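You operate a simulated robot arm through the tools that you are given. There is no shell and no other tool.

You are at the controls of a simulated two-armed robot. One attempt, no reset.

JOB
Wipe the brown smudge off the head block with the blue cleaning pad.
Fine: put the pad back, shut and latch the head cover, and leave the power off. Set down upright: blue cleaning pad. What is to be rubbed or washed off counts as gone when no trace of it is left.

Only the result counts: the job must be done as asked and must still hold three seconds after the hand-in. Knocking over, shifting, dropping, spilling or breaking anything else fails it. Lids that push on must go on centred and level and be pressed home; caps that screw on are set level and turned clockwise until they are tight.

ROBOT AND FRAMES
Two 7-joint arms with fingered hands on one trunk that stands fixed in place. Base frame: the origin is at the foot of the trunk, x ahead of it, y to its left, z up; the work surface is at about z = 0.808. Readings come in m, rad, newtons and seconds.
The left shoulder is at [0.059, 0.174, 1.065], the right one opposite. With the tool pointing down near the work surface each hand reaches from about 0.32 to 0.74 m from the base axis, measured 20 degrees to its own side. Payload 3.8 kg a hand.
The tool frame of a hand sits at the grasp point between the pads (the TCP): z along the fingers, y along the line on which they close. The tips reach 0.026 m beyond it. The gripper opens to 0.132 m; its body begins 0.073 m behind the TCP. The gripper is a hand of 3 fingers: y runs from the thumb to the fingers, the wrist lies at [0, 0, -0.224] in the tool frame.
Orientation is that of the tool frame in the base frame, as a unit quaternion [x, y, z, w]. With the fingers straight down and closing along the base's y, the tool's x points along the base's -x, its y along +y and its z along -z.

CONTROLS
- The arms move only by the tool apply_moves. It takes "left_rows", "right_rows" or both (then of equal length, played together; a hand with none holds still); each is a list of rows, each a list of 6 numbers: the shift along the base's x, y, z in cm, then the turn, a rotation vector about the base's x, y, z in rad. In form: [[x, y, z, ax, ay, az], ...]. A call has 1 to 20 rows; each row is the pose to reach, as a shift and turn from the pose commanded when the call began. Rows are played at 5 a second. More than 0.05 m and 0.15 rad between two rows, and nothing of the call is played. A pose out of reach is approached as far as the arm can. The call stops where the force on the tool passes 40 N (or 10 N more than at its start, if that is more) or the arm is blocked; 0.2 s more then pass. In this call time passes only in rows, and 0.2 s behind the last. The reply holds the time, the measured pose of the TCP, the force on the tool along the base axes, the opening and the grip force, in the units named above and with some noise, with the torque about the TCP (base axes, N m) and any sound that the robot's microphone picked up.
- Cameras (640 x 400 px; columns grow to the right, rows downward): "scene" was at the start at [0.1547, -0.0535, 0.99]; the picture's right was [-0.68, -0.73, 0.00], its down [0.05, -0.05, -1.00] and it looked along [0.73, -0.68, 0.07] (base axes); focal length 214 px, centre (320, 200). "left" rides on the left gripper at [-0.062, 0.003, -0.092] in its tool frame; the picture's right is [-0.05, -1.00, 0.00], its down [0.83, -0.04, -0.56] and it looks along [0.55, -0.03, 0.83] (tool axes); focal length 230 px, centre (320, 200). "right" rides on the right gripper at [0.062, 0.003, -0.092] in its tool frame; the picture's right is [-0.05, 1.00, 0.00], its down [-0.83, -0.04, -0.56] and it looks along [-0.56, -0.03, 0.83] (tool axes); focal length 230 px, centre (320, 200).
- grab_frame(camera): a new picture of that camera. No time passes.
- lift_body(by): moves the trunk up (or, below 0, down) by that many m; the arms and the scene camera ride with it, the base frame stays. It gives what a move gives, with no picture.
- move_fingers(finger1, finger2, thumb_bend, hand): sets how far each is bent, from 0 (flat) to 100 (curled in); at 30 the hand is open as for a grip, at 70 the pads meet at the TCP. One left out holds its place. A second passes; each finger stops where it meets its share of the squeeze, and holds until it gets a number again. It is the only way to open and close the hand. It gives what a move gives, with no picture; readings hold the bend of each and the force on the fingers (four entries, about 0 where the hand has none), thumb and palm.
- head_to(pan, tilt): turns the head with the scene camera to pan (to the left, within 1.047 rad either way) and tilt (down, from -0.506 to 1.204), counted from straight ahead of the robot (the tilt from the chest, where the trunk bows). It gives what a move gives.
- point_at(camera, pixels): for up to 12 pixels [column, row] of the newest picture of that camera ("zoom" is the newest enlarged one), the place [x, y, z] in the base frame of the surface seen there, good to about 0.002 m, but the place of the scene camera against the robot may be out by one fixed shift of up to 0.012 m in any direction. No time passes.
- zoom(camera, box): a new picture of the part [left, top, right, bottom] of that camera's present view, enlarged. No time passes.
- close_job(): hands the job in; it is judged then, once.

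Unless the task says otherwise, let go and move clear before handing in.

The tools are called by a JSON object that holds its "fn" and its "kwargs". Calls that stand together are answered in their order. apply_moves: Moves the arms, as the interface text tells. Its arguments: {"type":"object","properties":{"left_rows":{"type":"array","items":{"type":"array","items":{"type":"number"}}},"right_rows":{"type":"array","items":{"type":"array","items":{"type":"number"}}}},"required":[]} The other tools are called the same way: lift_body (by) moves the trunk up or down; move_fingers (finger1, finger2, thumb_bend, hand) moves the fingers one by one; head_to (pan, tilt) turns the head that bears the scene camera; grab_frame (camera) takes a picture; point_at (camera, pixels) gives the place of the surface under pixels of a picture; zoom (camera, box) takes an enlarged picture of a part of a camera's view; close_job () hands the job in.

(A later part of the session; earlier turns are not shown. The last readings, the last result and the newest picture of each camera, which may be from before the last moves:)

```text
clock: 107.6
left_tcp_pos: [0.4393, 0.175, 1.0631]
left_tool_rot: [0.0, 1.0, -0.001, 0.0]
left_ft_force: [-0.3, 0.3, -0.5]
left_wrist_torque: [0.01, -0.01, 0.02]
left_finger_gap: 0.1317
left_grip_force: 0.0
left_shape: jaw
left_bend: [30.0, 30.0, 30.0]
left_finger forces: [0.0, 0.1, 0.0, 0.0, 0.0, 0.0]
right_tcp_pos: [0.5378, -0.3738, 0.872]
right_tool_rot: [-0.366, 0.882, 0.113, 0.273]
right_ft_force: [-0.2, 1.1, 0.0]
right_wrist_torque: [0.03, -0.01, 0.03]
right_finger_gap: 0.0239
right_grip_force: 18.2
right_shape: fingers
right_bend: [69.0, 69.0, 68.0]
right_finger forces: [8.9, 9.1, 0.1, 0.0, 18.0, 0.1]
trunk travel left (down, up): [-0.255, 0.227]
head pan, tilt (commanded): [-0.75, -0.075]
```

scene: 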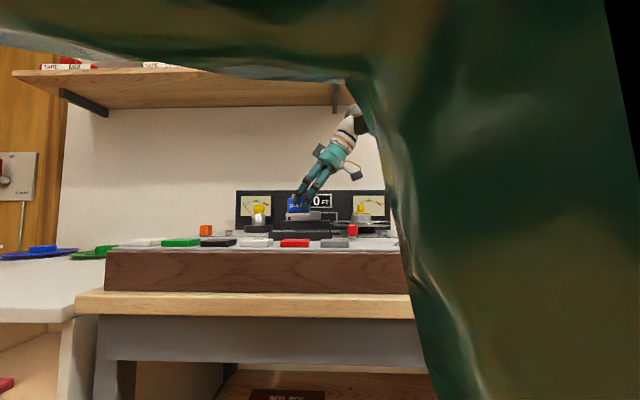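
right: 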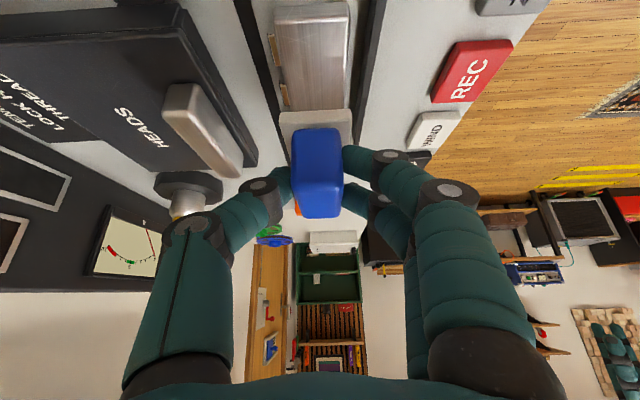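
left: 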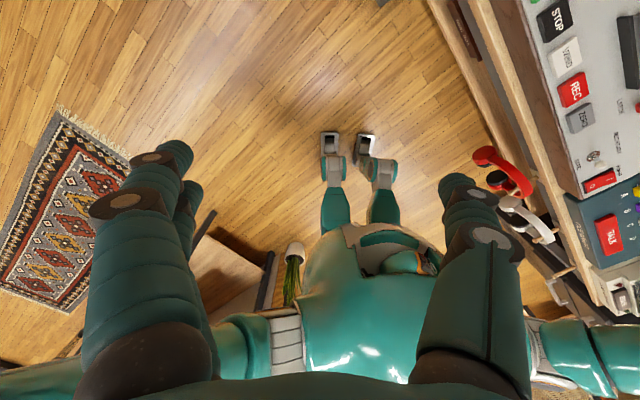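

No contact yet at 0.872, so the pad slid up slightly in my grip. I'll lower 2 mm more and rub again.

{"fn": "apply_moves", "kwargs": {"right_rows": [[0, 0, -0.1, 0, 0, 0], [0, 0, -0.2, 0, 0, 0]]}}

```text
clock: 108.2
left_tcp_pos: [0.4385, 0.1754, 1.0652]
left_tool_rot: [0.0, 1.0, 0.0, 0.0]
left_ft_force: [-0.1, 0.0, -0.1]
left_wrist_torque: [0.01, -0.04, 0.0]
left_finger_gap: 0.1321
left_grip_force: 0.1
left_shape: jaw
left_bend: [30.0, 30.0, 30.0]
left_finger forces: [0.0, 0.0, 0.0, 0.1, 0.0, 0.0]
right_tcp_pos: [0.5378, -0.374, 0.8712]
right_tool_rot: [-0.367, 0.882, 0.112, 0.274]
right_ft_force: [-1.3, -1.7, 9.3]
right_wrist_torque: [0.02, -0.09, -0.01]
right_finger_gap: 0.0239
right_grip_force: 19.0
right_shape: fingers
right_bend: [69.0, 69.0, 68.0]
right_finger forces: [9.3, 9.4, 0.1, 0.0, 18.9, 0.0]
trunk travel left (down, up): [-0.255, 0.227]
head pan, tilt (commanded): [-0.75, -0.075]
```

Contact at 9.3 N. Rubbing again at this height.

{"fn": "apply_moves", "kwargs": {"right_rows": [[0.7, 0.71, 0, 0, 0, 0], [1.2, 1.2, 0, 0, 0, 0], [0.4, 0.4, 0, 0, 0, 0], [-0.5, -0.5, 0, 0, 0, 0], [-1.4, -1.4, 0, 0, 0, 0], [-0.6, -0.6, 0, 0, 0, 0], [0.2, -0.2, 0, 0, 0, 0], [1.0, 0.6, 0, 0, 0, 0], [1.4, 1.0, 0, 0, 0, 0], [0.2, -0.2, 0, 0, 0, 0], [-1.1, -1.5, 0, 0, 0, 0], [-0.3, -0.3, 0, 0, 0, 0], [-0.25, 0.25, 0, 0, 0, 0], [0.6, 1.1, 0, 0, 0, 0], [0.9, 1.4, 0, 0, 0, 0], [-0.25, 0.25, 0, 0, 0, 0], [-1.5, -1.1, 0, 0, 0, 0], [-0.5, -0.5, 0, 0, 0, 0], [0, 0, 0, 0, 0, 0]]}}

{"fn": "apply_moves", "kwargs": {"right_rows": [[0, 0, 1, 0, 0, 0], [0, 0, 3, 0, 0, 0], [1.4, 1.4, 5.5, 0, 0, 0]]}}

{"fn": "zoom", "kwargs": {"camera": "right", "box": [230, 0, 400, 130]}}

{"fn": "zoom", "kwargs": {"camera": "scene", "box": [240, 180, 370, 250]}}

```text
clock: 112.2
left_tcp_pos: [0.4395, 0.1751, 1.0653]
left_tool_rot: [0.0, 1.0, 0.001, 0.001]
left_ft_force: [0.4, 0.0, -0.6]
left_wrist_torque: [-0.02, -0.02, -0.01]
left_finger_gap: 0.132
left_grip_force: 0.1
left_shape: jaw
left_bend: [30.0, 30.0, 30.0]
left_finger forces: [0.0, 0.0, 0.0, 0.1, 0.0, 0.2]
right_tcp_pos: [0.5364, -0.3761, 0.8713]
right_tool_rot: [-0.366, 0.883, 0.112, 0.273]
right_ft_force: [-3.1, -1.7, 12.0]
right_wrist_torque: [0.03, -0.09, 0.0]
right_finger_gap: 0.0235
right_grip_force: 20.2
right_shape: fingers
right_bend: [69.0, 69.0, 68.0]
right_finger forces: [10.2, 10.4, 0.0, 0.0, 20.6, 0.1]
trunk travel left (down, up): [-0.255, 0.227]
head pan, tilt (commanded): [-0.75, -0.075]
```

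```text
clock: 113.0
left_tcp_pos: [0.4402, 0.1754, 1.0639]
left_tool_rot: [0.0, 1.0, 0.001, 0.0]
left_ft_force: [-0.5, -1.0, -0.5]
left_wrist_torque: [-0.01, -0.02, 0.03]
left_finger_gap: 0.1318
left_grip_force: 0.2
left_shape: jaw
left_bend: [30.0, 30.0, 30.0]
left_finger forces: [0.0, 0.0, 0.1, 0.0, 0.0, 0.1]
right_tcp_pos: [0.5505, -0.3605, 0.9244]
right_tool_rot: [-0.366, 0.883, 0.113, 0.272]
right_ft_force: [-0.6, 0.1, -0.5]
right_wrist_torque: [0.02, 0.0, 0.04]
right_finger_gap: 0.0239
right_grip_force: 18.5
right_shape: fingers
right_bend: [69.0, 69.0, 68.0]
right_finger forces: [9.2, 9.0, 0.1, 0.0, 18.4, 0.1]
trunk travel left (down, up): [-0.255, 0.227]
head pan, tilt (commanded): [-0.75, -0.075]
```

```text
3.08 times, centred on (315, 65) of right
```

zoom: 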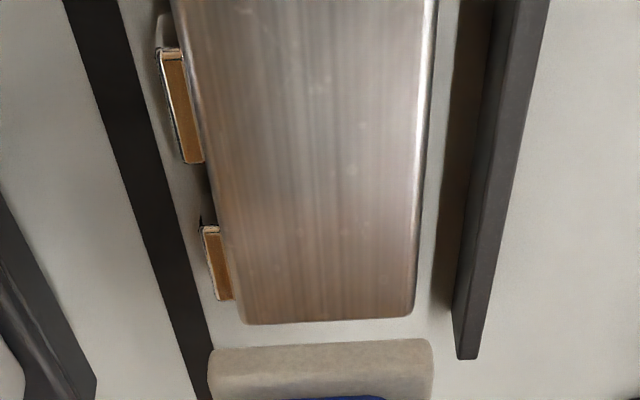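

```text
4.92 times, centred on (305, 215) of scene
```

zoom: 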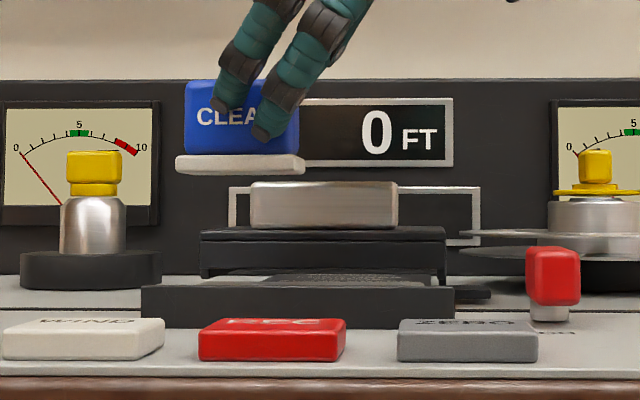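

The block is clean and the pad hangs level. Now I'll carry the pad back over its original spot.

{"fn": "apply_moves", "kwargs": {"right_rows": [[1.8, 2.7, 0, 0, 0, 0], [3.6, 5.4, 0, 0, 0, 0], [5.4, 8.2, 0, 0, 0, 0], [7.2, 10.9, 0, 0, 0, 0], [9, 13.6, -0.5, 0, 0, 0], [10.72, 16.36, -1.5, 0, 0, 0]]}}

{"fn": "grab_frame", "kwargs": {"camera": "right"}}

{"fn": "zoom", "kwargs": {"camera": "scene", "box": [150, 170, 262, 250]}}

```text
clock: 114.4
left_tcp_pos: [0.4395, 0.1755, 1.0636]
left_tool_rot: [-0.001, 1.0, -0.001, 0.001]
left_ft_force: [0.1, 0.4, -0.1]
left_wrist_torque: [0.03, 0.05, -0.01]
left_finger_gap: 0.1319
left_grip_force: 0.0
left_shape: jaw
left_bend: [30.0, 30.0, 30.0]
left_finger forces: [0.0, 0.0, 0.0, 0.1, 0.0, 0.1]
right_tcp_pos: [0.659, -0.1989, 0.9098]
right_tool_rot: [-0.365, 0.883, 0.113, 0.272]
right_ft_force: [0.3, 0.5, -0.6]
right_wrist_torque: [-0.01, -0.02, 0.02]
right_finger_gap: 0.024
right_grip_force: 18.3
right_shape: fingers
right_bend: [69.0, 69.0, 68.0]
right_finger forces: [9.0, 9.1, 0.0, 0.0, 18.0, 0.0]
trunk travel left (down, up): [-0.255, 0.227]
head pan, tilt (commanded): [-0.75, -0.075]
```

```text
taken
```

right: 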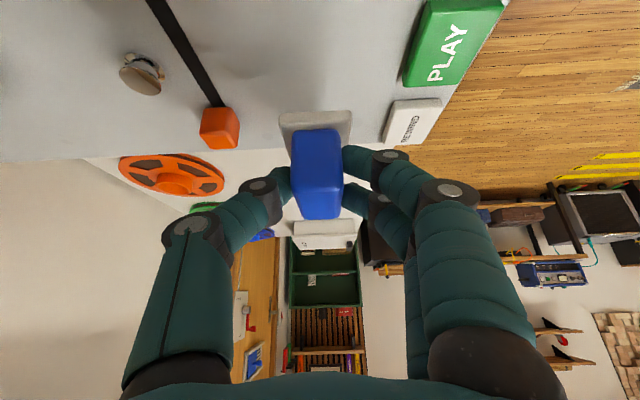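

```text
5.00 times, centred on (206, 210) of scene
```

zoom: 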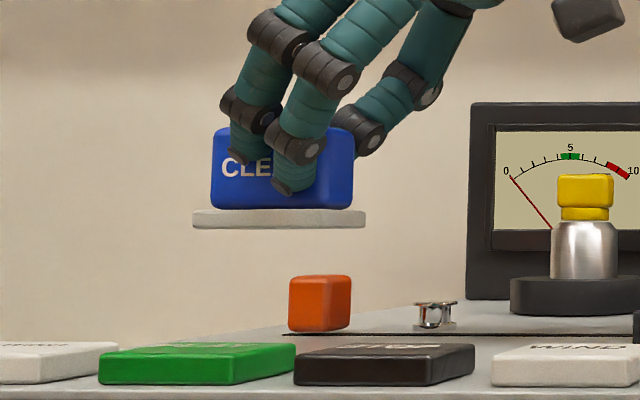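

Relative to the original grasp I'm about 2 mm off; I'll correct that and lower the pad to just above the panel.

{"fn": "apply_moves", "kwargs": {"right_rows": [[-0.07, 0.25, -1.5, 0, 0, 0], [-0.07, 0.25, -3, 0, 0, 0], [-0.07, 0.25, -4.2, 0, 0, 0], [-0.07, 0.25, -4.7, 0, 0, 0], [-0.07, 0.25, -4.9, 0, 0, 0]]}}

{"fn": "zoom", "kwargs": {"camera": "scene", "box": [150, 170, 262, 250]}}

```text
clock: 115.6
left_tcp_pos: [0.4392, 0.1748, 1.0644]
left_tool_rot: [0.0, 1.0, 0.001, 0.0]
left_ft_force: [0.0, 0.1, 0.8]
left_wrist_torque: [-0.05, 0.01, -0.01]
left_finger_gap: 0.1318
left_grip_force: 0.1
left_shape: jaw
left_bend: [30.0, 30.0, 30.0]
left_finger forces: [0.0, 0.0, 0.1, 0.1, 0.1, 0.1]
right_tcp_pos: [0.6571, -0.1951, 0.8612]
right_tool_rot: [-0.365, 0.883, 0.113, 0.273]
right_ft_force: [0.3, 0.3, 0.0]
right_wrist_torque: [-0.03, 0.04, -0.03]
right_finger_gap: 0.024
right_grip_force: 18.0
right_shape: fingers
right_bend: [69.0, 69.0, 68.0]
right_finger forces: [9.1, 9.0, 0.0, 0.0, 18.0, 0.0]
trunk travel left (down, up): [-0.255, 0.227]
head pan, tilt (commanded): [-0.75, -0.075]
```

```text
5.00 times, centred on (206, 210) of scene
```

zoom: 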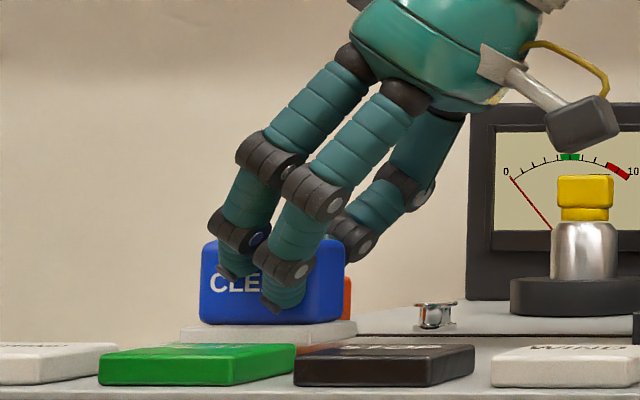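

Sideways it matches the original position exactly (columns 200–345); it's about 5 mm too high. I'll lower in millimetre steps until it touches.

{"fn": "apply_moves", "kwargs": {"right_rows": [[0, 0, -0.1, 0, 0, 0], [0, 0, -0.2, 0, 0, 0], [0, 0, -0.3, 0, 0, 0], [0, 0, -0.4, 0, 0, 0]]}}

```text
clock: 116.6
left_tcp_pos: [0.4411, 0.1755, 1.0643]
left_tool_rot: [0.0, 1.0, 0.0, -0.001]
left_ft_force: [0.2, 0.0, 0.1]
left_wrist_torque: [0.02, 0.03, -0.01]
left_finger_gap: 0.1317
left_grip_force: 0.1
left_shape: jaw
left_bend: [30.0, 30.0, 30.0]
left_finger forces: [0.1, 0.0, 0.0, 0.0, 0.0, 0.0]
right_tcp_pos: [0.6577, -0.1948, 0.8581]
right_tool_rot: [-0.366, 0.882, 0.115, 0.273]
right_ft_force: [0.7, 0.0, -1.2]
right_wrist_torque: [0.01, 0.0, 0.01]
right_finger_gap: 0.0239
right_grip_force: 18.0
right_shape: fingers
right_bend: [69.0, 69.0, 68.0]
right_finger forces: [9.0, 9.0, 0.0, 0.0, 18.0, 0.0]
trunk travel left (down, up): [-0.255, 0.227]
head pan, tilt (commanded): [-0.75, -0.075]
```

{"fn": "apply_moves", "kwargs": {"right_rows": [[0, 0, -0.1, 0, 0, 0], [0, 0, -0.2, 0, 0, 0], [0, 0, -0.3, 0, 0, 0]]}}

{"fn": "zoom", "kwargs": {"camera": "scene", "box": [150, 170, 262, 250]}}

```text
clock: 117.4
left_tcp_pos: [0.4395, 0.1752, 1.0643]
left_tool_rot: [0.0, 1.0, 0.0, 0.0]
left_ft_force: [0.7, 0.9, -0.2]
left_wrist_torque: [0.02, -0.01, -0.01]
left_finger_gap: 0.1321
left_grip_force: 0.1
left_shape: jaw
left_bend: [30.0, 30.0, 30.0]
left_finger forces: [0.1, 0.0, 0.1, 0.1, 0.0, 0.1]
right_tcp_pos: [0.6582, -0.1955, 0.8548]
right_tool_rot: [-0.366, 0.882, 0.114, 0.274]
right_ft_force: [-1.1, 0.2, 3.7]
right_wrist_torque: [0.05, -0.05, -0.01]
right_finger_gap: 0.0239
right_grip_force: 18.9
right_shape: fingers
right_bend: [69.0, 69.0, 68.0]
right_finger forces: [9.3, 9.7, 0.0, 0.1, 17.9, 0.0]
trunk travel left (down, up): [-0.255, 0.227]
head pan, tilt (commanded): [-0.75, -0.075]
```

```text
5.00 times, centred on (206, 210) of scene
```

zoom: 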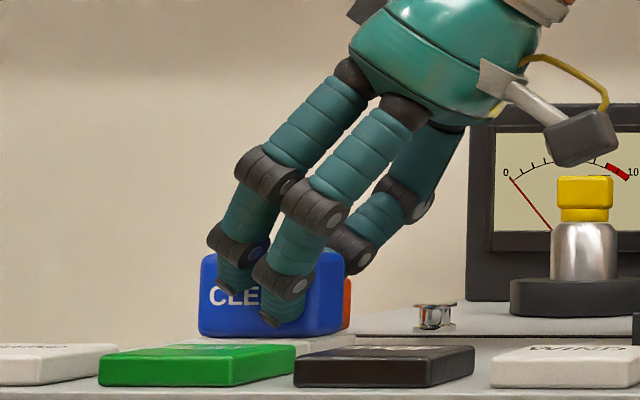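

The pad is down (3.7 N) and in the picture sits exactly as it did originally. I'll release gently in two stages.

{"fn": "move_fingers", "kwargs": {"hand": "right", "finger1": 62, "finger2": 62, "thumb_bend": 62}}

{"fn": "move_fingers", "kwargs": {"hand": "right", "finger1": 54, "finger2": 54, "thumb_bend": 54}}

{"fn": "zoom", "kwargs": {"camera": "scene", "box": [150, 170, 262, 250]}}

{"fn": "zoom", "kwargs": {"camera": "right", "box": [220, 80, 440, 230]}}

```text
clock: 118.4
left_tcp_pos: [0.4402, 0.1751, 1.0638]
left_tool_rot: [0.001, 1.0, -0.001, 0.0]
left_ft_force: [-0.1, 0.7, 0.5]
left_wrist_torque: [-0.01, 0.01, -0.01]
left_finger_gap: 0.1319
left_grip_force: 0.0
left_shape: jaw
left_bend: [30.0, 30.0, 30.0]
left_finger forces: [0.1, 0.0, 0.0, 0.0, 0.0, 0.0]
right_tcp_pos: [0.6584, -0.1953, 0.8547]
right_tool_rot: [-0.366, 0.882, 0.115, 0.273]
right_ft_force: [0.5, -1.2, -0.8]
right_wrist_torque: [-0.01, 0.01, -0.01]
right_finger_gap: 0.0295
right_grip_force: 0.3
right_shape: fingers
right_bend: [62.0, 62.0, 62.0]
right_finger forces: [0.1, 0.1, 0.0, 0.0, 0.2, 0.0]
trunk travel left (down, up): [-0.255, 0.227]
head pan, tilt (commanded): [-0.75, -0.075]
```

```text
clock: 119.4
left_tcp_pos: [0.439, 0.1747, 1.0643]
left_tool_rot: [0.0, 1.0, 0.0, 0.0]
left_ft_force: [-0.1, -0.5, 0.6]
left_wrist_torque: [-0.02, 0.0, 0.03]
left_finger_gap: 0.1321
left_grip_force: 0.1
left_shape: jaw
left_bend: [30.0, 30.0, 30.0]
left_finger forces: [0.0, 0.1, 0.0, 0.0, 0.1, 0.0]
right_tcp_pos: [0.6578, -0.1956, 0.8555]
right_tool_rot: [-0.366, 0.882, 0.114, 0.273]
right_ft_force: [0.0, 0.3, -0.7]
right_wrist_torque: [-0.04, 0.03, 0.01]
right_finger_gap: 0.0537
right_grip_force: 0.1
right_shape: fingers
right_bend: [54.0, 54.0, 54.0]
right_finger forces: [0.0, 0.0, 0.0, 0.0, 0.1, 0.0]
trunk travel left (down, up): [-0.255, 0.227]
head pan, tilt (commanded): [-0.75, -0.075]
```

```text
5.00 times, centred on (206, 210) of scene
```

zoom: 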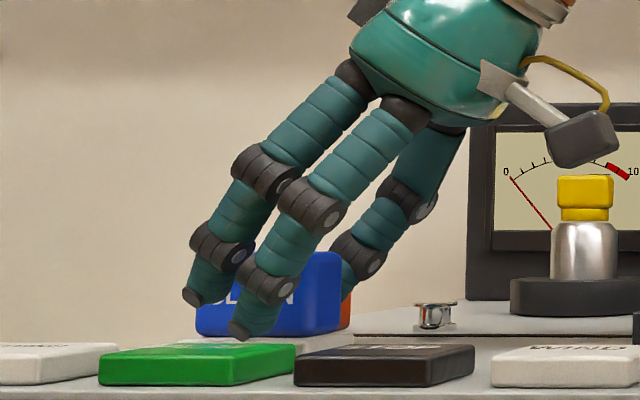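

```text
2.67 times, centred on (330, 155) of right
```

zoom: 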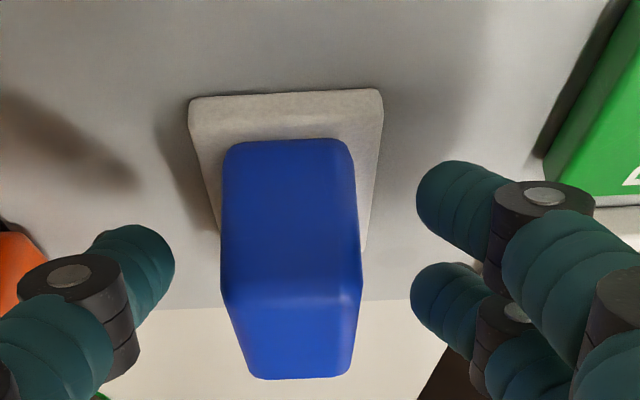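

The pad stands upright on its spot, free of the fingers. I'll rise straight up and then move away to the right.

{"fn": "apply_moves", "kwargs": {"right_rows": [[0, 0, 2, 0, 0, 0], [0, 0, 4.5, 0, 0, 0], [0, 0, 6.5, 0, 0, 0], [-2, -2.5, 7.5, 0, 0, 0], [-5, -5.5, 9, 0, 0, 0], [-8, -9, 10, 0, 0, 0], [-11, -12.5, 11, 0, 0, 0]]}}

{"fn": "zoom", "kwargs": {"camera": "scene", "box": [150, 170, 262, 250]}}

{"fn": "grab_frame", "kwargs": {"camera": "right"}}

```text
clock: 121.0
left_tcp_pos: [0.4395, 0.1736, 1.0642]
left_tool_rot: [0.0, 1.0, -0.001, 0.0]
left_ft_force: [0.5, 0.0, 1.4]
left_wrist_torque: [0.01, 0.01, -0.02]
left_finger_gap: 0.1321
left_grip_force: 0.0
left_shape: jaw
left_bend: [30.0, 30.0, 30.0]
left_finger forces: [0.0, 0.0, 0.0, 0.0, 0.1, 0.0]
right_tcp_pos: [0.5473, -0.3191, 0.9632]
right_tool_rot: [-0.366, 0.883, 0.114, 0.272]
right_ft_force: [-0.5, -0.2, -0.5]
right_wrist_torque: [-0.02, -0.02, 0.02]
right_finger_gap: 0.0539
right_grip_force: 0.0
right_shape: fingers
right_bend: [54.0, 54.0, 54.0]
right_finger forces: [0.0, 0.0, 0.0, 0.1, 0.1, 0.1]
trunk travel left (down, up): [-0.255, 0.227]
head pan, tilt (commanded): [-0.75, -0.075]
```

```text
5.00 times, centred on (206, 210) of scene
```

zoom: 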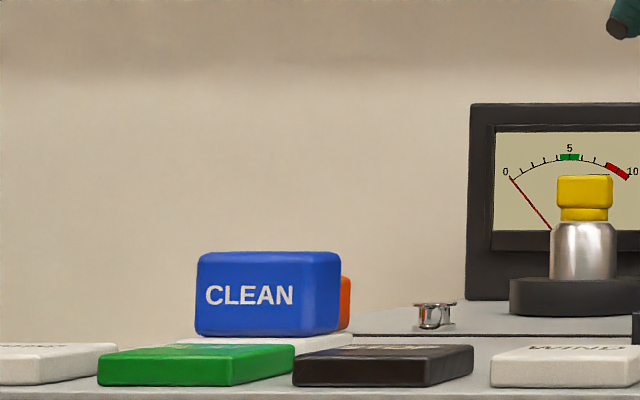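

```text
taken
```

right: 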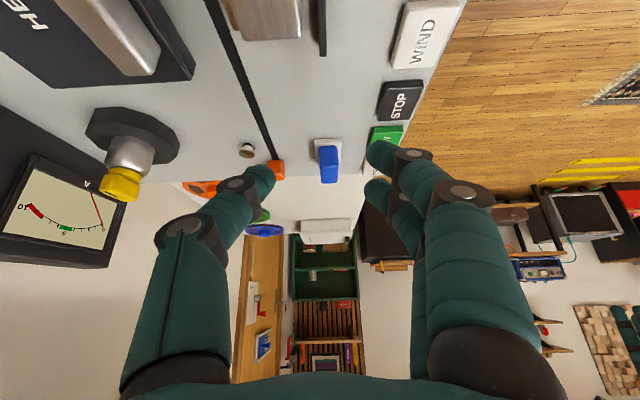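

The pad is back where it was and upright. Now I'll straighten the hand to vertical while moving toward the cover, then bring the trunk back to its original height.

{"fn": "apply_moves", "kwargs": {"right_rows": [[0.3, -1.6, 0.5, -0.085, 0.0845, 0], [0.6, -3.2, 1, -0.17, 0.169, 0], [0.9, -4.8, 1.5, -0.256, 0.253, 0], [1.1, -6.4, 2, -0.341, 0.338, 0], [1.3, -8.1, 2, -0.426, 0.422, 0]]}}

{"fn": "lift_body", "kwargs": {"by": 0.12}}

{"fn": "grab_frame", "kwargs": {"camera": "right"}}

{"fn": "grab_frame", "kwargs": {"camera": "scene"}}

```text
clock: 122.2
left_tcp_pos: [0.4404, 0.1751, 1.0631]
left_tool_rot: [0.0, 1.0, 0.0, 0.0]
left_ft_force: [0.4, 0.1, -1.3]
left_wrist_torque: [-0.01, 0.0, -0.02]
left_finger_gap: 0.1319
left_grip_force: 0.1
left_shape: jaw
left_bend: [30.0, 30.0, 30.0]
left_finger forces: [0.0, 0.0, 0.0, 0.1, 0.1, 0.0]
right_tcp_pos: [0.5609, -0.3999, 0.9844]
right_tool_rot: [-0.383, 0.924, 0.0, -0.002]
right_ft_force: [0.4, -0.9, 0.8]
right_wrist_torque: [-0.01, 0.02, 0.0]
right_finger_gap: 0.0538
right_grip_force: 0.0
right_shape: fingers
right_bend: [54.0, 54.0, 54.0]
right_finger forces: [0.0, 0.1, 0.0, 0.0, 0.1, 0.0]
trunk travel left (down, up): [-0.255, 0.227]
head pan, tilt (commanded): [-0.75, -0.075]
```

```text
clock: 123.7
left_tcp_pos: [0.4399, 0.1756, 1.1823]
left_tool_rot: [0.0, 1.0, 0.001, -0.002]
left_ft_force: [-0.1, 0.4, -0.4]
left_wrist_torque: [0.01, -0.01, 0.01]
left_finger_gap: 0.1318
left_grip_force: 0.1
left_shape: jaw
left_bend: [30.0, 30.0, 30.0]
left_finger forces: [0.1, 0.0, 0.1, 0.1, 0.0, 0.0]
right_tcp_pos: [0.5607, -0.4008, 1.1049]
right_tool_rot: [-0.384, 0.923, 0.0, 0.0]
right_ft_force: [0.4, -0.6, -1.0]
right_wrist_torque: [0.0, -0.01, -0.04]
right_finger_gap: 0.0542
right_grip_force: 0.0
right_shape: fingers
right_bend: [54.0, 54.0, 54.0]
right_finger forces: [0.0, 0.0, 0.0, 0.0, 0.1, 0.0]
trunk travel left (down, up): [-0.375, 0.107]
head pan, tilt (commanded): [-0.75, -0.075]
```

```text
taken
```

right: 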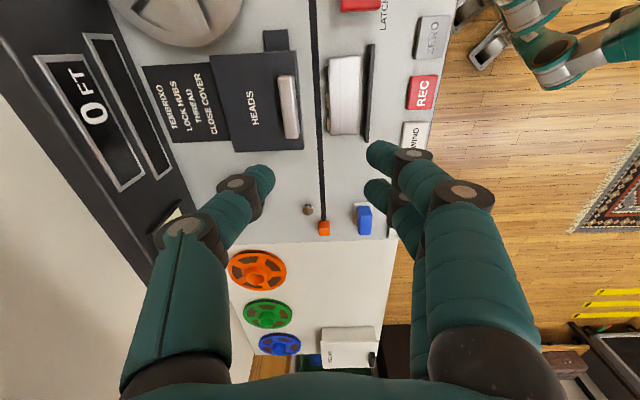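

```text
taken
```

scene: 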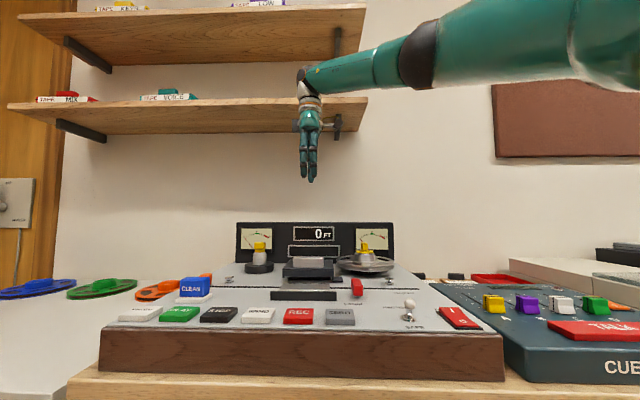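

Everything is in place and the camera sees the whole block from above. I'll check it once more for traces and measure the cover handle.

{"fn": "zoom", "kwargs": {"camera": "right", "box": [290, 40, 400, 150]}}

{"fn": "point_at", "kwargs": {"camera": "right", "pixels": [[281, 80], [294, 80], [288, 108], [285, 135], [297, 133], [300, 60], [303, 145], [278, 108], [299, 108]]}}

{"fn": "zoom", "kwargs": {"camera": "scene", "box": [150, 255, 246, 315]}}

```text
3.64 times, centred on (345, 95) of right
```

zoom: 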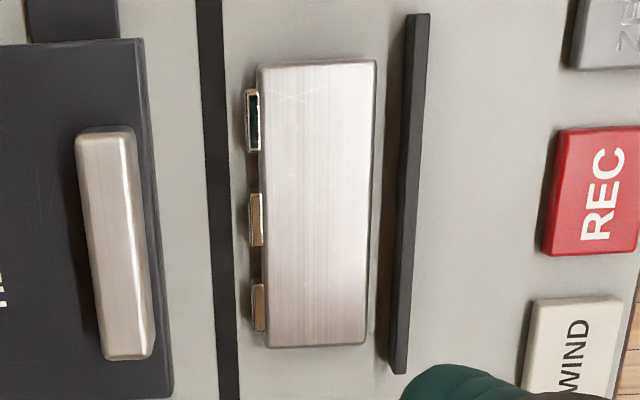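

```text
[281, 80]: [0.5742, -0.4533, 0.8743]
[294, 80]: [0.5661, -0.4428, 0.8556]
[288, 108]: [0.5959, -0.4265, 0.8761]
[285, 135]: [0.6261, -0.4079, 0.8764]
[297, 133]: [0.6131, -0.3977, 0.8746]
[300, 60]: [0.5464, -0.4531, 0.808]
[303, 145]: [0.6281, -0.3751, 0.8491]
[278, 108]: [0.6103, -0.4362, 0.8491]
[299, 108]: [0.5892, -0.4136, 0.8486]
```

```text
6.67 times, centred on (198, 285) of scene
```

zoom: 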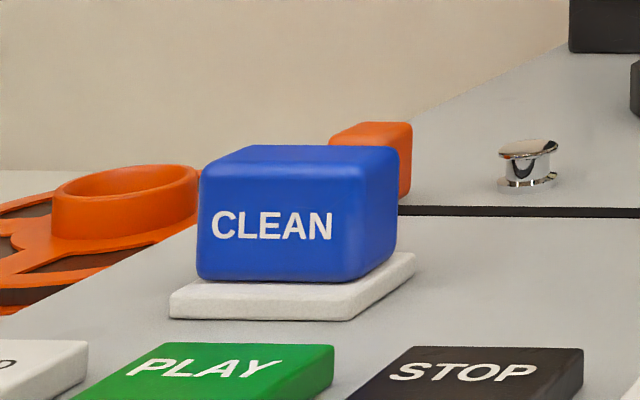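

The block is spotless and the pad is within 1–2 mm of its old place. Now I'll go back down onto the cover handle to slide the cover shut.

{"fn": "apply_moves", "kwargs": {"right_rows": [[0.7, -0.5, -4, 0, 0, 0], [1.4, -1, -8, 0, 0, 0], [2, -1.4, -12, 0, 0, 0], [3, -2.1, -15, 0, 0, 0], [3.7, -2.6, -17.5, 0, 0, 0], [3.7, -2.6, -19.5, 0, 0, 0]]}}

{"fn": "grab_frame", "kwargs": {"camera": "right"}}

{"fn": "zoom", "kwargs": {"camera": "scene", "box": [240, 215, 384, 315]}}

```text
clock: 125.1
left_tcp_pos: [0.4385, 0.1755, 1.1834]
left_tool_rot: [0.0, 1.0, 0.0, 0.0]
left_ft_force: [-0.1, 1.0, -0.6]
left_wrist_torque: [-0.01, 0.03, 0.0]
left_finger_gap: 0.1317
left_grip_force: 0.0
left_shape: jaw
left_bend: [30.0, 30.0, 30.0]
left_finger forces: [0.0, 0.0, 0.0, 0.0, 0.0, 0.0]
right_tcp_pos: [0.5967, -0.428, 0.9089]
right_tool_rot: [-0.383, 0.924, 0.0, 0.0]
right_ft_force: [-1.0, 0.8, -1.3]
right_wrist_torque: [-0.04, -0.02, 0.02]
right_finger_gap: 0.054
right_grip_force: 0.1
right_shape: fingers
right_bend: [54.0, 54.0, 54.0]
right_finger forces: [0.1, 0.1, 0.0, 0.1, 0.0, 0.0]
trunk travel left (down, up): [-0.375, 0.107]
head pan, tilt (commanded): [-0.75, -0.075]
```

```text
taken
```

right: 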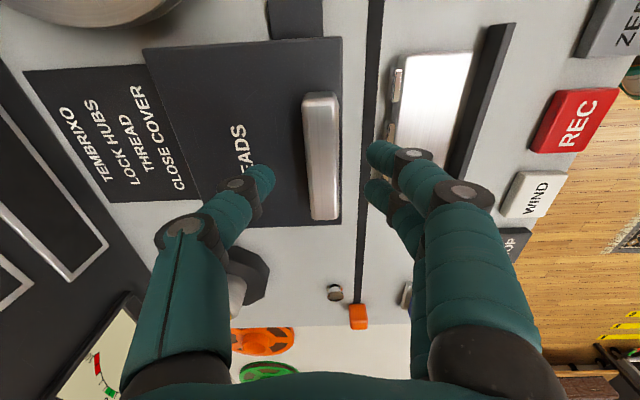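

```text
4.00 times, centred on (312, 265) of scene
```

zoom: 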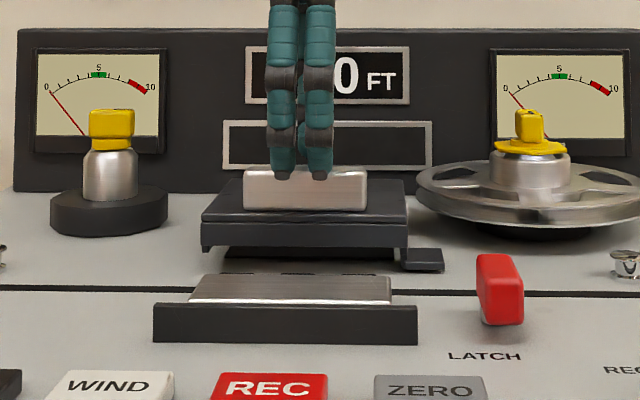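

Hand is centred over the handle. I'll lower the last 2.3 cm and close moderately on the handle.

{"fn": "apply_moves", "kwargs": {"right_rows": [[0, 0, -0.8, 0, 0, 0], [0, 0, -1.6, 0, 0, 0], [0, 0, -2.2, 0, 0, 0]]}}

{"fn": "move_fingers", "kwargs": {"hand": "right", "finger1": 72, "finger2": 72, "thumb_bend": 72}}

{"fn": "grab_frame", "kwargs": {"camera": "right"}}

```text
clock: 125.9
left_tcp_pos: [0.4393, 0.1752, 1.1841]
left_tool_rot: [0.0, 1.0, 0.0, -0.001]
left_ft_force: [0.5, -0.5, 0.2]
left_wrist_torque: [-0.02, -0.02, -0.02]
left_finger_gap: 0.132
left_grip_force: 0.2
left_shape: jaw
left_bend: [30.0, 30.0, 30.0]
left_finger forces: [0.0, 0.0, 0.0, 0.1, 0.1, 0.1]
right_tcp_pos: [0.5984, -0.4269, 0.8875]
right_tool_rot: [-0.384, 0.923, 0.0, 0.0]
right_ft_force: [-0.4, -0.6, -0.4]
right_wrist_torque: [0.03, -0.01, -0.02]
right_finger_gap: 0.0539
right_grip_force: 0.0
right_shape: fingers
right_bend: [54.0, 54.0, 54.0]
right_finger forces: [0.1, 0.0, 0.0, 0.0, 0.0, 0.0]
trunk travel left (down, up): [-0.375, 0.107]
head pan, tilt (commanded): [-0.75, -0.075]
```

```text
clock: 126.9
left_tcp_pos: [0.439, 0.175, 1.1835]
left_tool_rot: [0.0, 1.0, -0.001, 0.0]
left_ft_force: [0.4, 0.1, -0.4]
left_wrist_torque: [0.02, 0.0, 0.0]
left_finger_gap: 0.1321
left_grip_force: 0.2
left_shape: jaw
left_bend: [30.0, 30.0, 30.0]
left_finger forces: [0.0, 0.1, 0.1, 0.1, 0.1, 0.1]
right_tcp_pos: [0.5973, -0.4254, 0.8851]
right_tool_rot: [-0.384, 0.923, -0.001, 0.0]
right_ft_force: [-0.3, 1.4, -5.1]
right_wrist_torque: [-0.03, -0.03, -0.03]
right_finger_gap: 0.019
right_grip_force: 11.3
right_shape: fingers
right_bend: [67.0, 67.0, 68.0]
right_finger forces: [5.5, 5.5, 0.1, 0.0, 10.0, 0.0]
trunk travel left (down, up): [-0.375, 0.107]
head pan, tilt (commanded): [-0.75, -0.075]
```

```text
taken
```

right: 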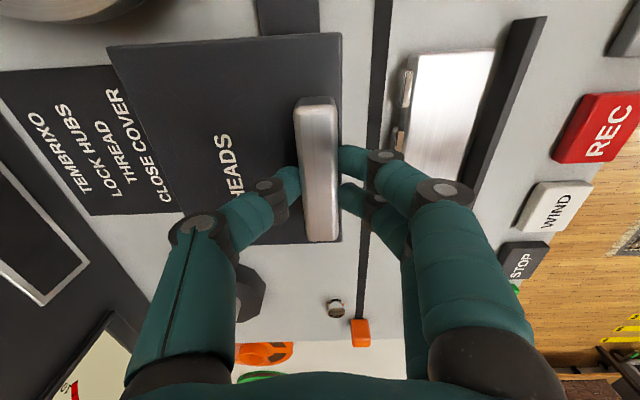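

Handle gripped (5.5, 5.5 and 10 N). I'll slide the cover forward along its track, most of the 9.5 cm first.

{"fn": "apply_moves", "kwargs": {"right_rows": [[-0.2, 0.21, -0.1, 0, 0, 0], [-0.62, 0.63, -0.15, 0, 0, 0], [-1.05, 1.06, -0.15, 0, 0, 0], [-1.47, 1.49, -0.15, 0, 0, 0], [-1.89, 1.92, -0.15, 0, 0, 0], [-2.31, 2.35, -0.15, 0, 0, 0], [-2.74, 2.77, -0.15, 0, 0, 0], [-3.16, 3.2, -0.15, 0, 0, 0], [-3.58, 3.63, -0.15, 0, 0, 0], [-4.0, 4.06, -0.15, 0, 0, 0], [-4.43, 4.48, -0.15, 0, 0, 0], [-4.85, 4.91, -0.15, 0, 0, 0]]}}

{"fn": "grab_frame", "kwargs": {"camera": "right"}}

```text
clock: 129.5
left_tcp_pos: [0.439, 0.175, 1.1829]
left_tool_rot: [0.0, 1.0, 0.0, 0.0]
left_ft_force: [-0.7, -0.8, 0.4]
left_wrist_torque: [0.02, 0.01, 0.0]
left_finger_gap: 0.1321
left_grip_force: 0.1
left_shape: jaw
left_bend: [30.0, 30.0, 30.0]
left_finger forces: [0.0, 0.1, 0.0, 0.0, 0.0, 0.1]
right_tcp_pos: [0.5493, -0.3786, 0.8856]
right_tool_rot: [-0.383, 0.924, 0.0, 0.0]
right_ft_force: [-2.5, -2.9, -2.2]
right_wrist_torque: [-0.09, 0.03, -0.01]
right_finger_gap: 0.0191
right_grip_force: 10.8
right_shape: fingers
right_bend: [68.0, 68.0, 68.0]
right_finger forces: [5.2, 5.3, 0.1, 0.0, 11.0, 0.0]
trunk travel left (down, up): [-0.375, 0.107]
head pan, tilt (commanded): [-0.75, -0.075]
```

```text
taken
```

right: 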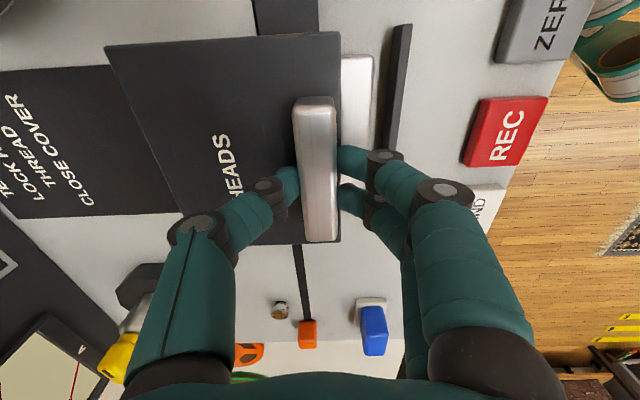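

The cover follows smoothly; about 2.8 cm remain to the front stop. I'll continue in smaller steps.

{"fn": "apply_moves", "kwargs": {"right_rows": [[-0.35, 0.35, 0, 0, 0, 0], [-0.7, 0.7, 0, 0, 0, 0], [-1.05, 1.05, 0, 0, 0, 0], [-1.4, 1.4, 0, 0, 0, 0], [-1.65, 1.65, 0, 0, 0, 0], [-1.85, 1.85, 0, 0, 0, 0], [-2.0, 2.0, 0, 0, 0, 0]]}}

{"fn": "grab_frame", "kwargs": {"camera": "right"}}

{"fn": "zoom", "kwargs": {"camera": "scene", "box": [262, 262, 374, 312]}}

```text
clock: 131.1
left_tcp_pos: [0.4397, 0.1765, 1.1839]
left_tool_rot: [0.0, 1.0, 0.0, 0.0]
left_ft_force: [-0.2, -0.8, -0.1]
left_wrist_torque: [0.02, 0.0, 0.01]
left_finger_gap: 0.1319
left_grip_force: 0.1
left_shape: jaw
left_bend: [30.0, 30.0, 30.0]
left_finger forces: [0.0, 0.1, 0.0, 0.0, 0.0, 0.1]
right_tcp_pos: [0.5293, -0.3577, 0.8861]
right_tool_rot: [-0.383, 0.924, -0.001, 0.0]
right_ft_force: [-1.4, -0.8, -1.1]
right_wrist_torque: [-0.05, -0.02, -0.01]
right_finger_gap: 0.0189
right_grip_force: 11.0
right_shape: fingers
right_bend: [68.0, 68.0, 68.0]
right_finger forces: [5.5, 5.4, 0.0, 0.0, 10.7, 0.0]
trunk travel left (down, up): [-0.375, 0.107]
head pan, tilt (commanded): [-0.75, -0.075]
```

```text
taken
```

right: 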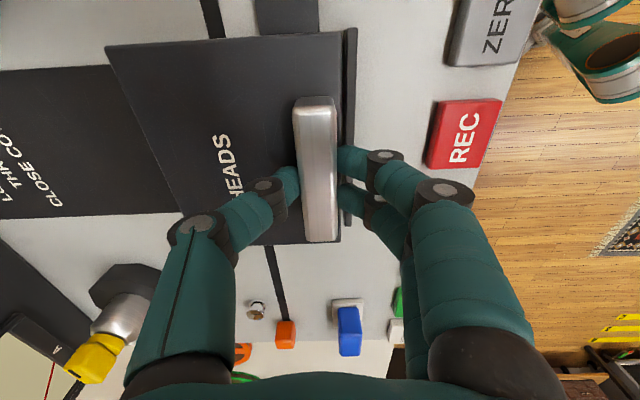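

```text
5.71 times, centred on (318, 287) of scene
```

zoom: 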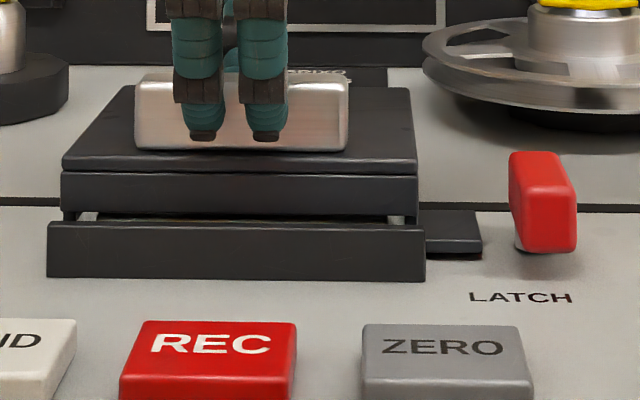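

The cover looks closed within a millimetre or so. I'll push gently a few more millimetres to feel the stop.

{"fn": "apply_moves", "kwargs": {"right_rows": [[-0.07, 0.07, 0, 0, 0, 0], [-0.14, 0.14, 0, 0, 0, 0], [-0.21, 0.21, 0, 0, 0, 0], [-0.28, 0.28, 0, 0, 0, 0]]}}

{"fn": "zoom", "kwargs": {"camera": "scene", "box": [262, 262, 374, 312]}}

```text
clock: 132.1
left_tcp_pos: [0.4401, 0.1761, 1.1847]
left_tool_rot: [0.0, 1.0, 0.001, 0.0]
left_ft_force: [0.7, -0.5, -0.2]
left_wrist_torque: [-0.05, 0.0, -0.01]
left_finger_gap: 0.132
left_grip_force: 0.0
left_shape: jaw
left_bend: [30.0, 30.0, 30.0]
left_finger forces: [0.1, 0.1, 0.0, 0.0, 0.0, 0.0]
right_tcp_pos: [0.5258, -0.3566, 0.886]
right_tool_rot: [-0.383, 0.924, 0.0, 0.001]
right_ft_force: [3.1, -4.3, -1.4]
right_wrist_torque: [-0.13, -0.09, 0.0]
right_finger_gap: 0.019
right_grip_force: 10.1
right_shape: fingers
right_bend: [68.0, 68.0, 68.0]
right_finger forces: [3.8, 3.9, 0.1, 0.0, 12.8, 0.0]
trunk travel left (down, up): [-0.375, 0.107]
head pan, tilt (commanded): [-0.75, -0.075]
```

```text
5.71 times, centred on (318, 287) of scene
```

zoom: 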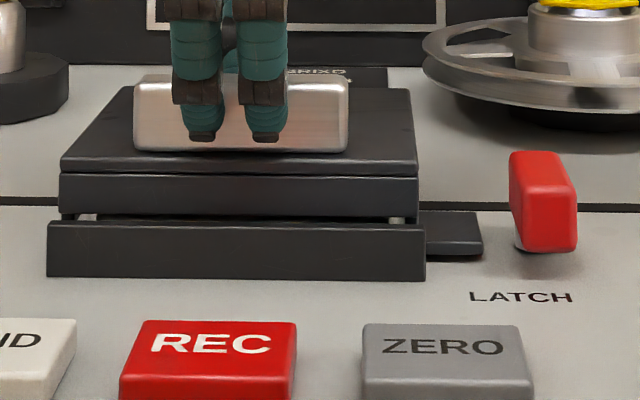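

The pushback is now about 5 N with no more movement: the cover is at its front stop. One slight further press, then I'll let go and rise.

{"fn": "apply_moves", "kwargs": {"right_rows": [[-0.07, 0.07, 0, 0, 0, 0], [-0.14, 0.14, 0, 0, 0, 0], [-0.14, 0.14, 0, 0, 0, 0]]}}

{"fn": "move_fingers", "kwargs": {"hand": "right", "finger1": 62, "finger2": 62, "thumb_bend": 62}}

{"fn": "move_fingers", "kwargs": {"hand": "right", "finger1": 54, "finger2": 54, "thumb_bend": 54}}

{"fn": "apply_moves", "kwargs": {"right_rows": [[0, 0, 2, 0, 0, 0], [0, 0, 5, 0, 0, 0], [0, 0, 8.5, 0, 0, 0]]}}

{"fn": "grab_frame", "kwargs": {"camera": "right"}}

{"fn": "zoom", "kwargs": {"camera": "scene", "box": [250, 240, 410, 330]}}

```text
clock: 132.9
left_tcp_pos: [0.44, 0.1743, 1.1835]
left_tool_rot: [0.001, 1.0, 0.0, 0.0]
left_ft_force: [-0.5, 0.3, -0.7]
left_wrist_torque: [0.04, 0.0, -0.02]
left_finger_gap: 0.1319
left_grip_force: 0.1
left_shape: jaw
left_bend: [30.0, 30.0, 30.0]
left_finger forces: [0.1, 0.0, 0.0, 0.0, 0.0, 0.0]
right_tcp_pos: [0.5259, -0.3539, 0.886]
right_tool_rot: [-0.383, 0.924, 0.0, 0.002]
right_ft_force: [5.4, -7.3, 3.1]
right_wrist_torque: [-0.21, -0.16, -0.02]
right_finger_gap: 0.0189
right_grip_force: 10.8
right_shape: fingers
right_bend: [69.0, 69.0, 68.0]
right_finger forces: [3.2, 3.1, 0.1, 0.1, 15.2, 0.0]
trunk travel left (down, up): [-0.375, 0.107]
head pan, tilt (commanded): [-0.75, -0.075]
```

```text
clock: 133.9
left_tcp_pos: [0.4386, 0.1745, 1.1837]
left_tool_rot: [0.0, 1.0, 0.0, -0.001]
left_ft_force: [1.3, -0.2, 0.0]
left_wrist_torque: [-0.01, 0.0, -0.02]
left_finger_gap: 0.1317
left_grip_force: 0.1
left_shape: jaw
left_bend: [30.0, 30.0, 30.0]
left_finger forces: [0.0, 0.1, 0.0, 0.0, 0.0, 0.1]
right_tcp_pos: [0.5249, -0.3531, 0.8849]
right_tool_rot: [-0.383, 0.924, 0.0, 0.001]
right_ft_force: [0.1, 0.0, 1.7]
right_wrist_torque: [-0.02, -0.01, 0.04]
right_finger_gap: 0.0295
right_grip_force: 0.0
right_shape: fingers
right_bend: [62.0, 62.0, 62.0]
right_finger forces: [0.0, 0.0, 0.1, 0.1, 0.8, 0.1]
trunk travel left (down, up): [-0.375, 0.107]
head pan, tilt (commanded): [-0.75, -0.075]
```

```text
clock: 134.9
left_tcp_pos: [0.4389, 0.1756, 1.183]
left_tool_rot: [-0.001, 1.0, 0.0, 0.0]
left_ft_force: [0.2, 0.3, -0.6]
left_wrist_torque: [0.0, -0.02, -0.01]
left_finger_gap: 0.1318
left_grip_force: 0.0
left_shape: jaw
left_bend: [30.0, 30.0, 30.0]
left_finger forces: [0.1, 0.1, 0.0, 0.1, 0.0, 0.1]
right_tcp_pos: [0.5245, -0.3549, 0.8858]
right_tool_rot: [-0.384, 0.923, -0.001, 0.0]
right_ft_force: [-0.2, 0.0, -0.2]
right_wrist_torque: [0.0, 0.04, 0.01]
right_finger_gap: 0.054
right_grip_force: 0.1
right_shape: fingers
right_bend: [54.0, 54.0, 54.0]
right_finger forces: [0.1, 0.1, 0.1, 0.0, 0.0, 0.0]
trunk travel left (down, up): [-0.375, 0.107]
head pan, tilt (commanded): [-0.75, -0.075]
```

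```text
clock: 135.7
left_tcp_pos: [0.4394, 0.1752, 1.1838]
left_tool_rot: [0.0, 1.0, 0.0, 0.0]
left_ft_force: [0.4, -0.5, 0.4]
left_wrist_torque: [0.03, 0.0, 0.0]
left_finger_gap: 0.1319
left_grip_force: 0.0
left_shape: jaw
left_bend: [30.0, 30.0, 30.0]
left_finger forces: [0.0, 0.0, 0.1, 0.1, 0.0, 0.1]
right_tcp_pos: [0.523, -0.3539, 0.9724]
right_tool_rot: [-0.384, 0.923, -0.002, 0.0]
right_ft_force: [-0.3, 0.7, -0.1]
right_wrist_torque: [0.02, -0.04, 0.03]
right_finger_gap: 0.054
right_grip_force: 0.1
right_shape: fingers
right_bend: [54.0, 54.0, 54.0]
right_finger forces: [0.0, 0.1, 0.1, 0.0, 0.0, 0.0]
trunk travel left (down, up): [-0.375, 0.107]
head pan, tilt (commanded): [-0.75, -0.075]
```

```text
taken
```

right: 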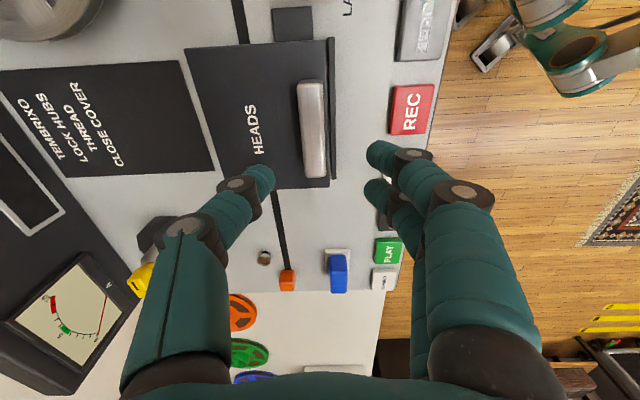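

```text
4.00 times, centred on (330, 285) of scene
```

zoom: 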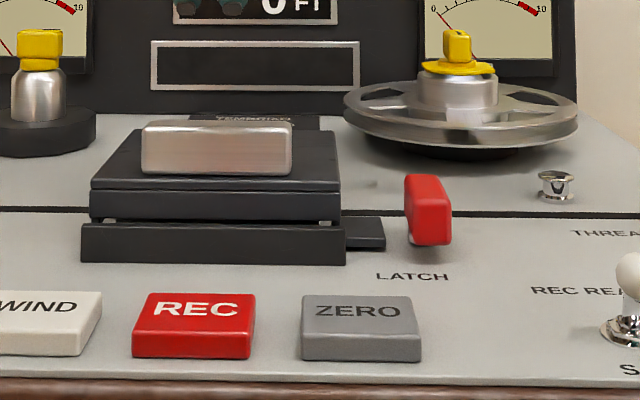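

The cover sits exactly as in the first picture. Next is the latch: I'll go over the red bar with the hand turned to yaw 2.35, as when I let go of it, with the fingers partly closed.

{"fn": "apply_moves", "kwargs": {"right_rows": [[-0.7, -0.7, 0.4, 0, 0, 0.143], [-1.3, -1.4, 0.4, 0, 0, 0.286], [-2, -2.1, 0.4, 0, 0, 0.429], [-2.6, -2.8, 0.4, 0, 0, 0.572], [-3.3, -3.6, 0.4, 0, 0, 0.715], [-4, -4.3, 0.4, 0, 0, 0.858], [-4.6, -5, 0.4, 0, 0, 1.0], [-5.3, -5.7, 0.4, 0, 0, 1.143], [-6, -6.4, 0.4, 0, 0, 1.286], [-6.6, -7.1, 0.4, 0, 0, 1.429], [-7.25, -7.85, 0.4, 0, 0, 1.57]]}}

{"fn": "move_fingers", "kwargs": {"hand": "right", "finger1": 56, "finger2": 56, "thumb_bend": 58}}

{"fn": "grab_frame", "kwargs": {"camera": "right"}}

{"fn": "zoom", "kwargs": {"camera": "right", "box": [250, 70, 378, 150]}}

```text
clock: 138.1
left_tcp_pos: [0.4389, 0.175, 1.1848]
left_tool_rot: [0.0, 1.0, 0.0, 0.0]
left_ft_force: [-0.1, -0.7, -0.2]
left_wrist_torque: [0.0, -0.01, -0.03]
left_finger_gap: 0.1318
left_grip_force: 0.2
left_shape: jaw
left_bend: [30.0, 30.0, 30.0]
left_finger forces: [0.1, 0.0, 0.0, 0.0, 0.1, 0.1]
right_tcp_pos: [0.4527, -0.4343, 0.9745]
right_tool_rot: [0.925, -0.38, 0.001, -0.001]
right_ft_force: [-0.1, 0.6, 0.0]
right_wrist_torque: [-0.01, 0.02, 0.0]
right_finger_gap: 0.0538
right_grip_force: 0.0
right_shape: fingers
right_bend: [54.0, 54.0, 54.0]
right_finger forces: [0.0, 0.0, 0.1, 0.0, 0.1, 0.0]
trunk travel left (down, up): [-0.375, 0.107]
head pan, tilt (commanded): [-0.75, -0.075]
```

```text
clock: 139.1
left_tcp_pos: [0.4401, 0.1753, 1.1843]
left_tool_rot: [0.0, 1.0, 0.0, 0.0]
left_ft_force: [-0.2, -0.2, -0.1]
left_wrist_torque: [-0.02, 0.03, -0.02]
left_finger_gap: 0.1319
left_grip_force: 0.1
left_shape: jaw
left_bend: [30.0, 30.0, 30.0]
left_finger forces: [0.0, 0.1, 0.0, 0.1, 0.1, 0.0]
right_tcp_pos: [0.4531, -0.4326, 0.975]
right_tool_rot: [0.924, -0.383, 0.0, 0.0]
right_ft_force: [0.3, -0.4, -0.3]
right_wrist_torque: [0.01, 0.0, 0.02]
right_finger_gap: 0.047
right_grip_force: 0.1
right_shape: fingers
right_bend: [56.0, 56.0, 57.0]
right_finger forces: [0.0, 0.1, 0.0, 0.1, 0.0, 0.0]
trunk travel left (down, up): [-0.375, 0.107]
head pan, tilt (commanded): [-0.75, -0.075]
```

```text
taken
```

right: 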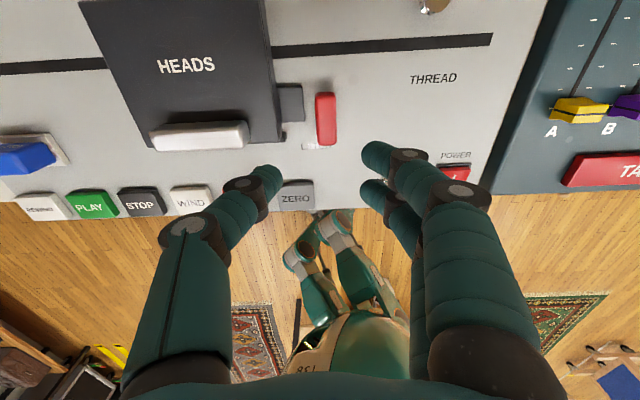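

```text
5.00 times, centred on (314, 110) of right
```

zoom: 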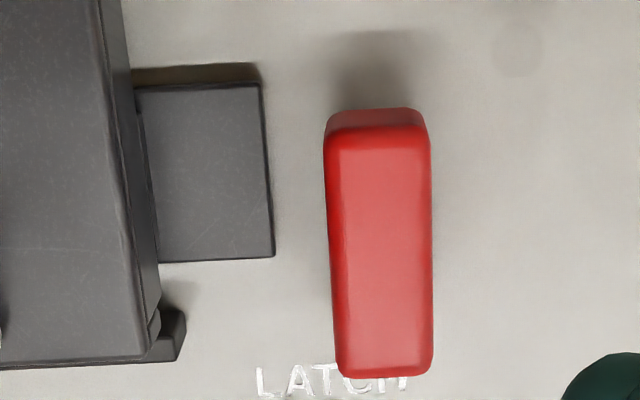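

Same picture as when I released the bar. I'll lower straight onto it, stopping at the earlier grip height.

{"fn": "apply_moves", "kwargs": {"right_rows": [[-0.25, 0, -3.5, 0, 0, 0], [-0.25, 0, -7, 0, 0, 0], [-0.25, 0, -9.5, 0, 0, 0], [-0.25, 0, -11, 0, 0, 0], [-0.25, 0, -11.8, 0, 0, 0]]}}

{"fn": "grab_frame", "kwargs": {"camera": "right"}}

{"fn": "zoom", "kwargs": {"camera": "scene", "box": [290, 240, 418, 320]}}

```text
clock: 140.3
left_tcp_pos: [0.4392, 0.1753, 1.184]
left_tool_rot: [-0.001, 1.0, 0.0, 0.0]
left_ft_force: [0.3, -0.1, -0.8]
left_wrist_torque: [-0.02, -0.02, 0.0]
left_finger_gap: 0.1319
left_grip_force: 0.1
left_shape: jaw
left_bend: [30.0, 30.0, 30.0]
left_finger forces: [0.1, 0.0, 0.1, 0.0, 0.0, 0.0]
right_tcp_pos: [0.4496, -0.433, 0.8585]
right_tool_rot: [0.924, -0.383, 0.0, -0.002]
right_ft_force: [-1.9, -3.2, 4.6]
right_wrist_torque: [0.16, -0.13, 0.0]
right_finger_gap: 0.0435
right_grip_force: 2.5
right_shape: fingers
right_bend: [56.0, 56.0, 58.0]
right_finger forces: [0.0, 0.0, 0.0, 0.0, 5.5, 0.0]
trunk travel left (down, up): [-0.375, 0.107]
head pan, tilt (commanded): [-0.75, -0.075]
```

```text
taken
```

right: 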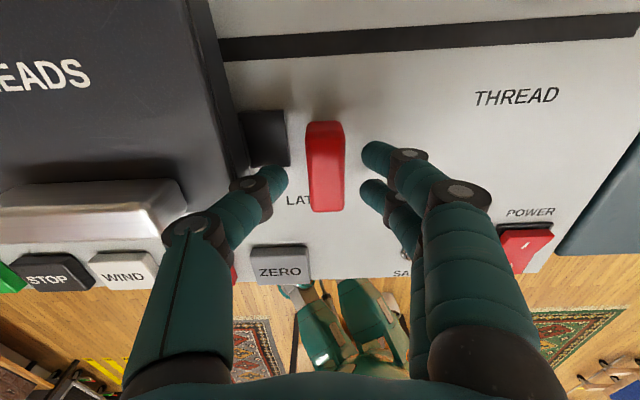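

```text
5.00 times, centred on (354, 280) of scene
```

zoom: 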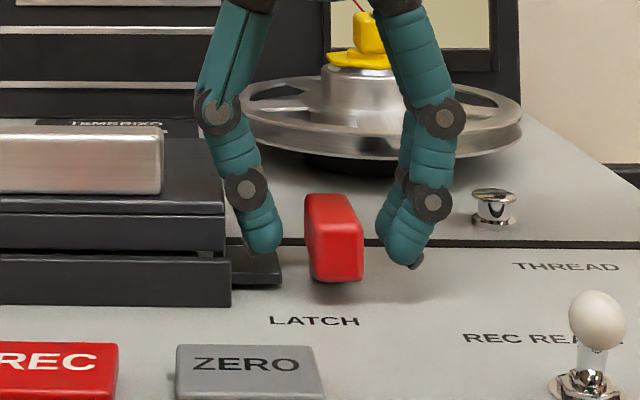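

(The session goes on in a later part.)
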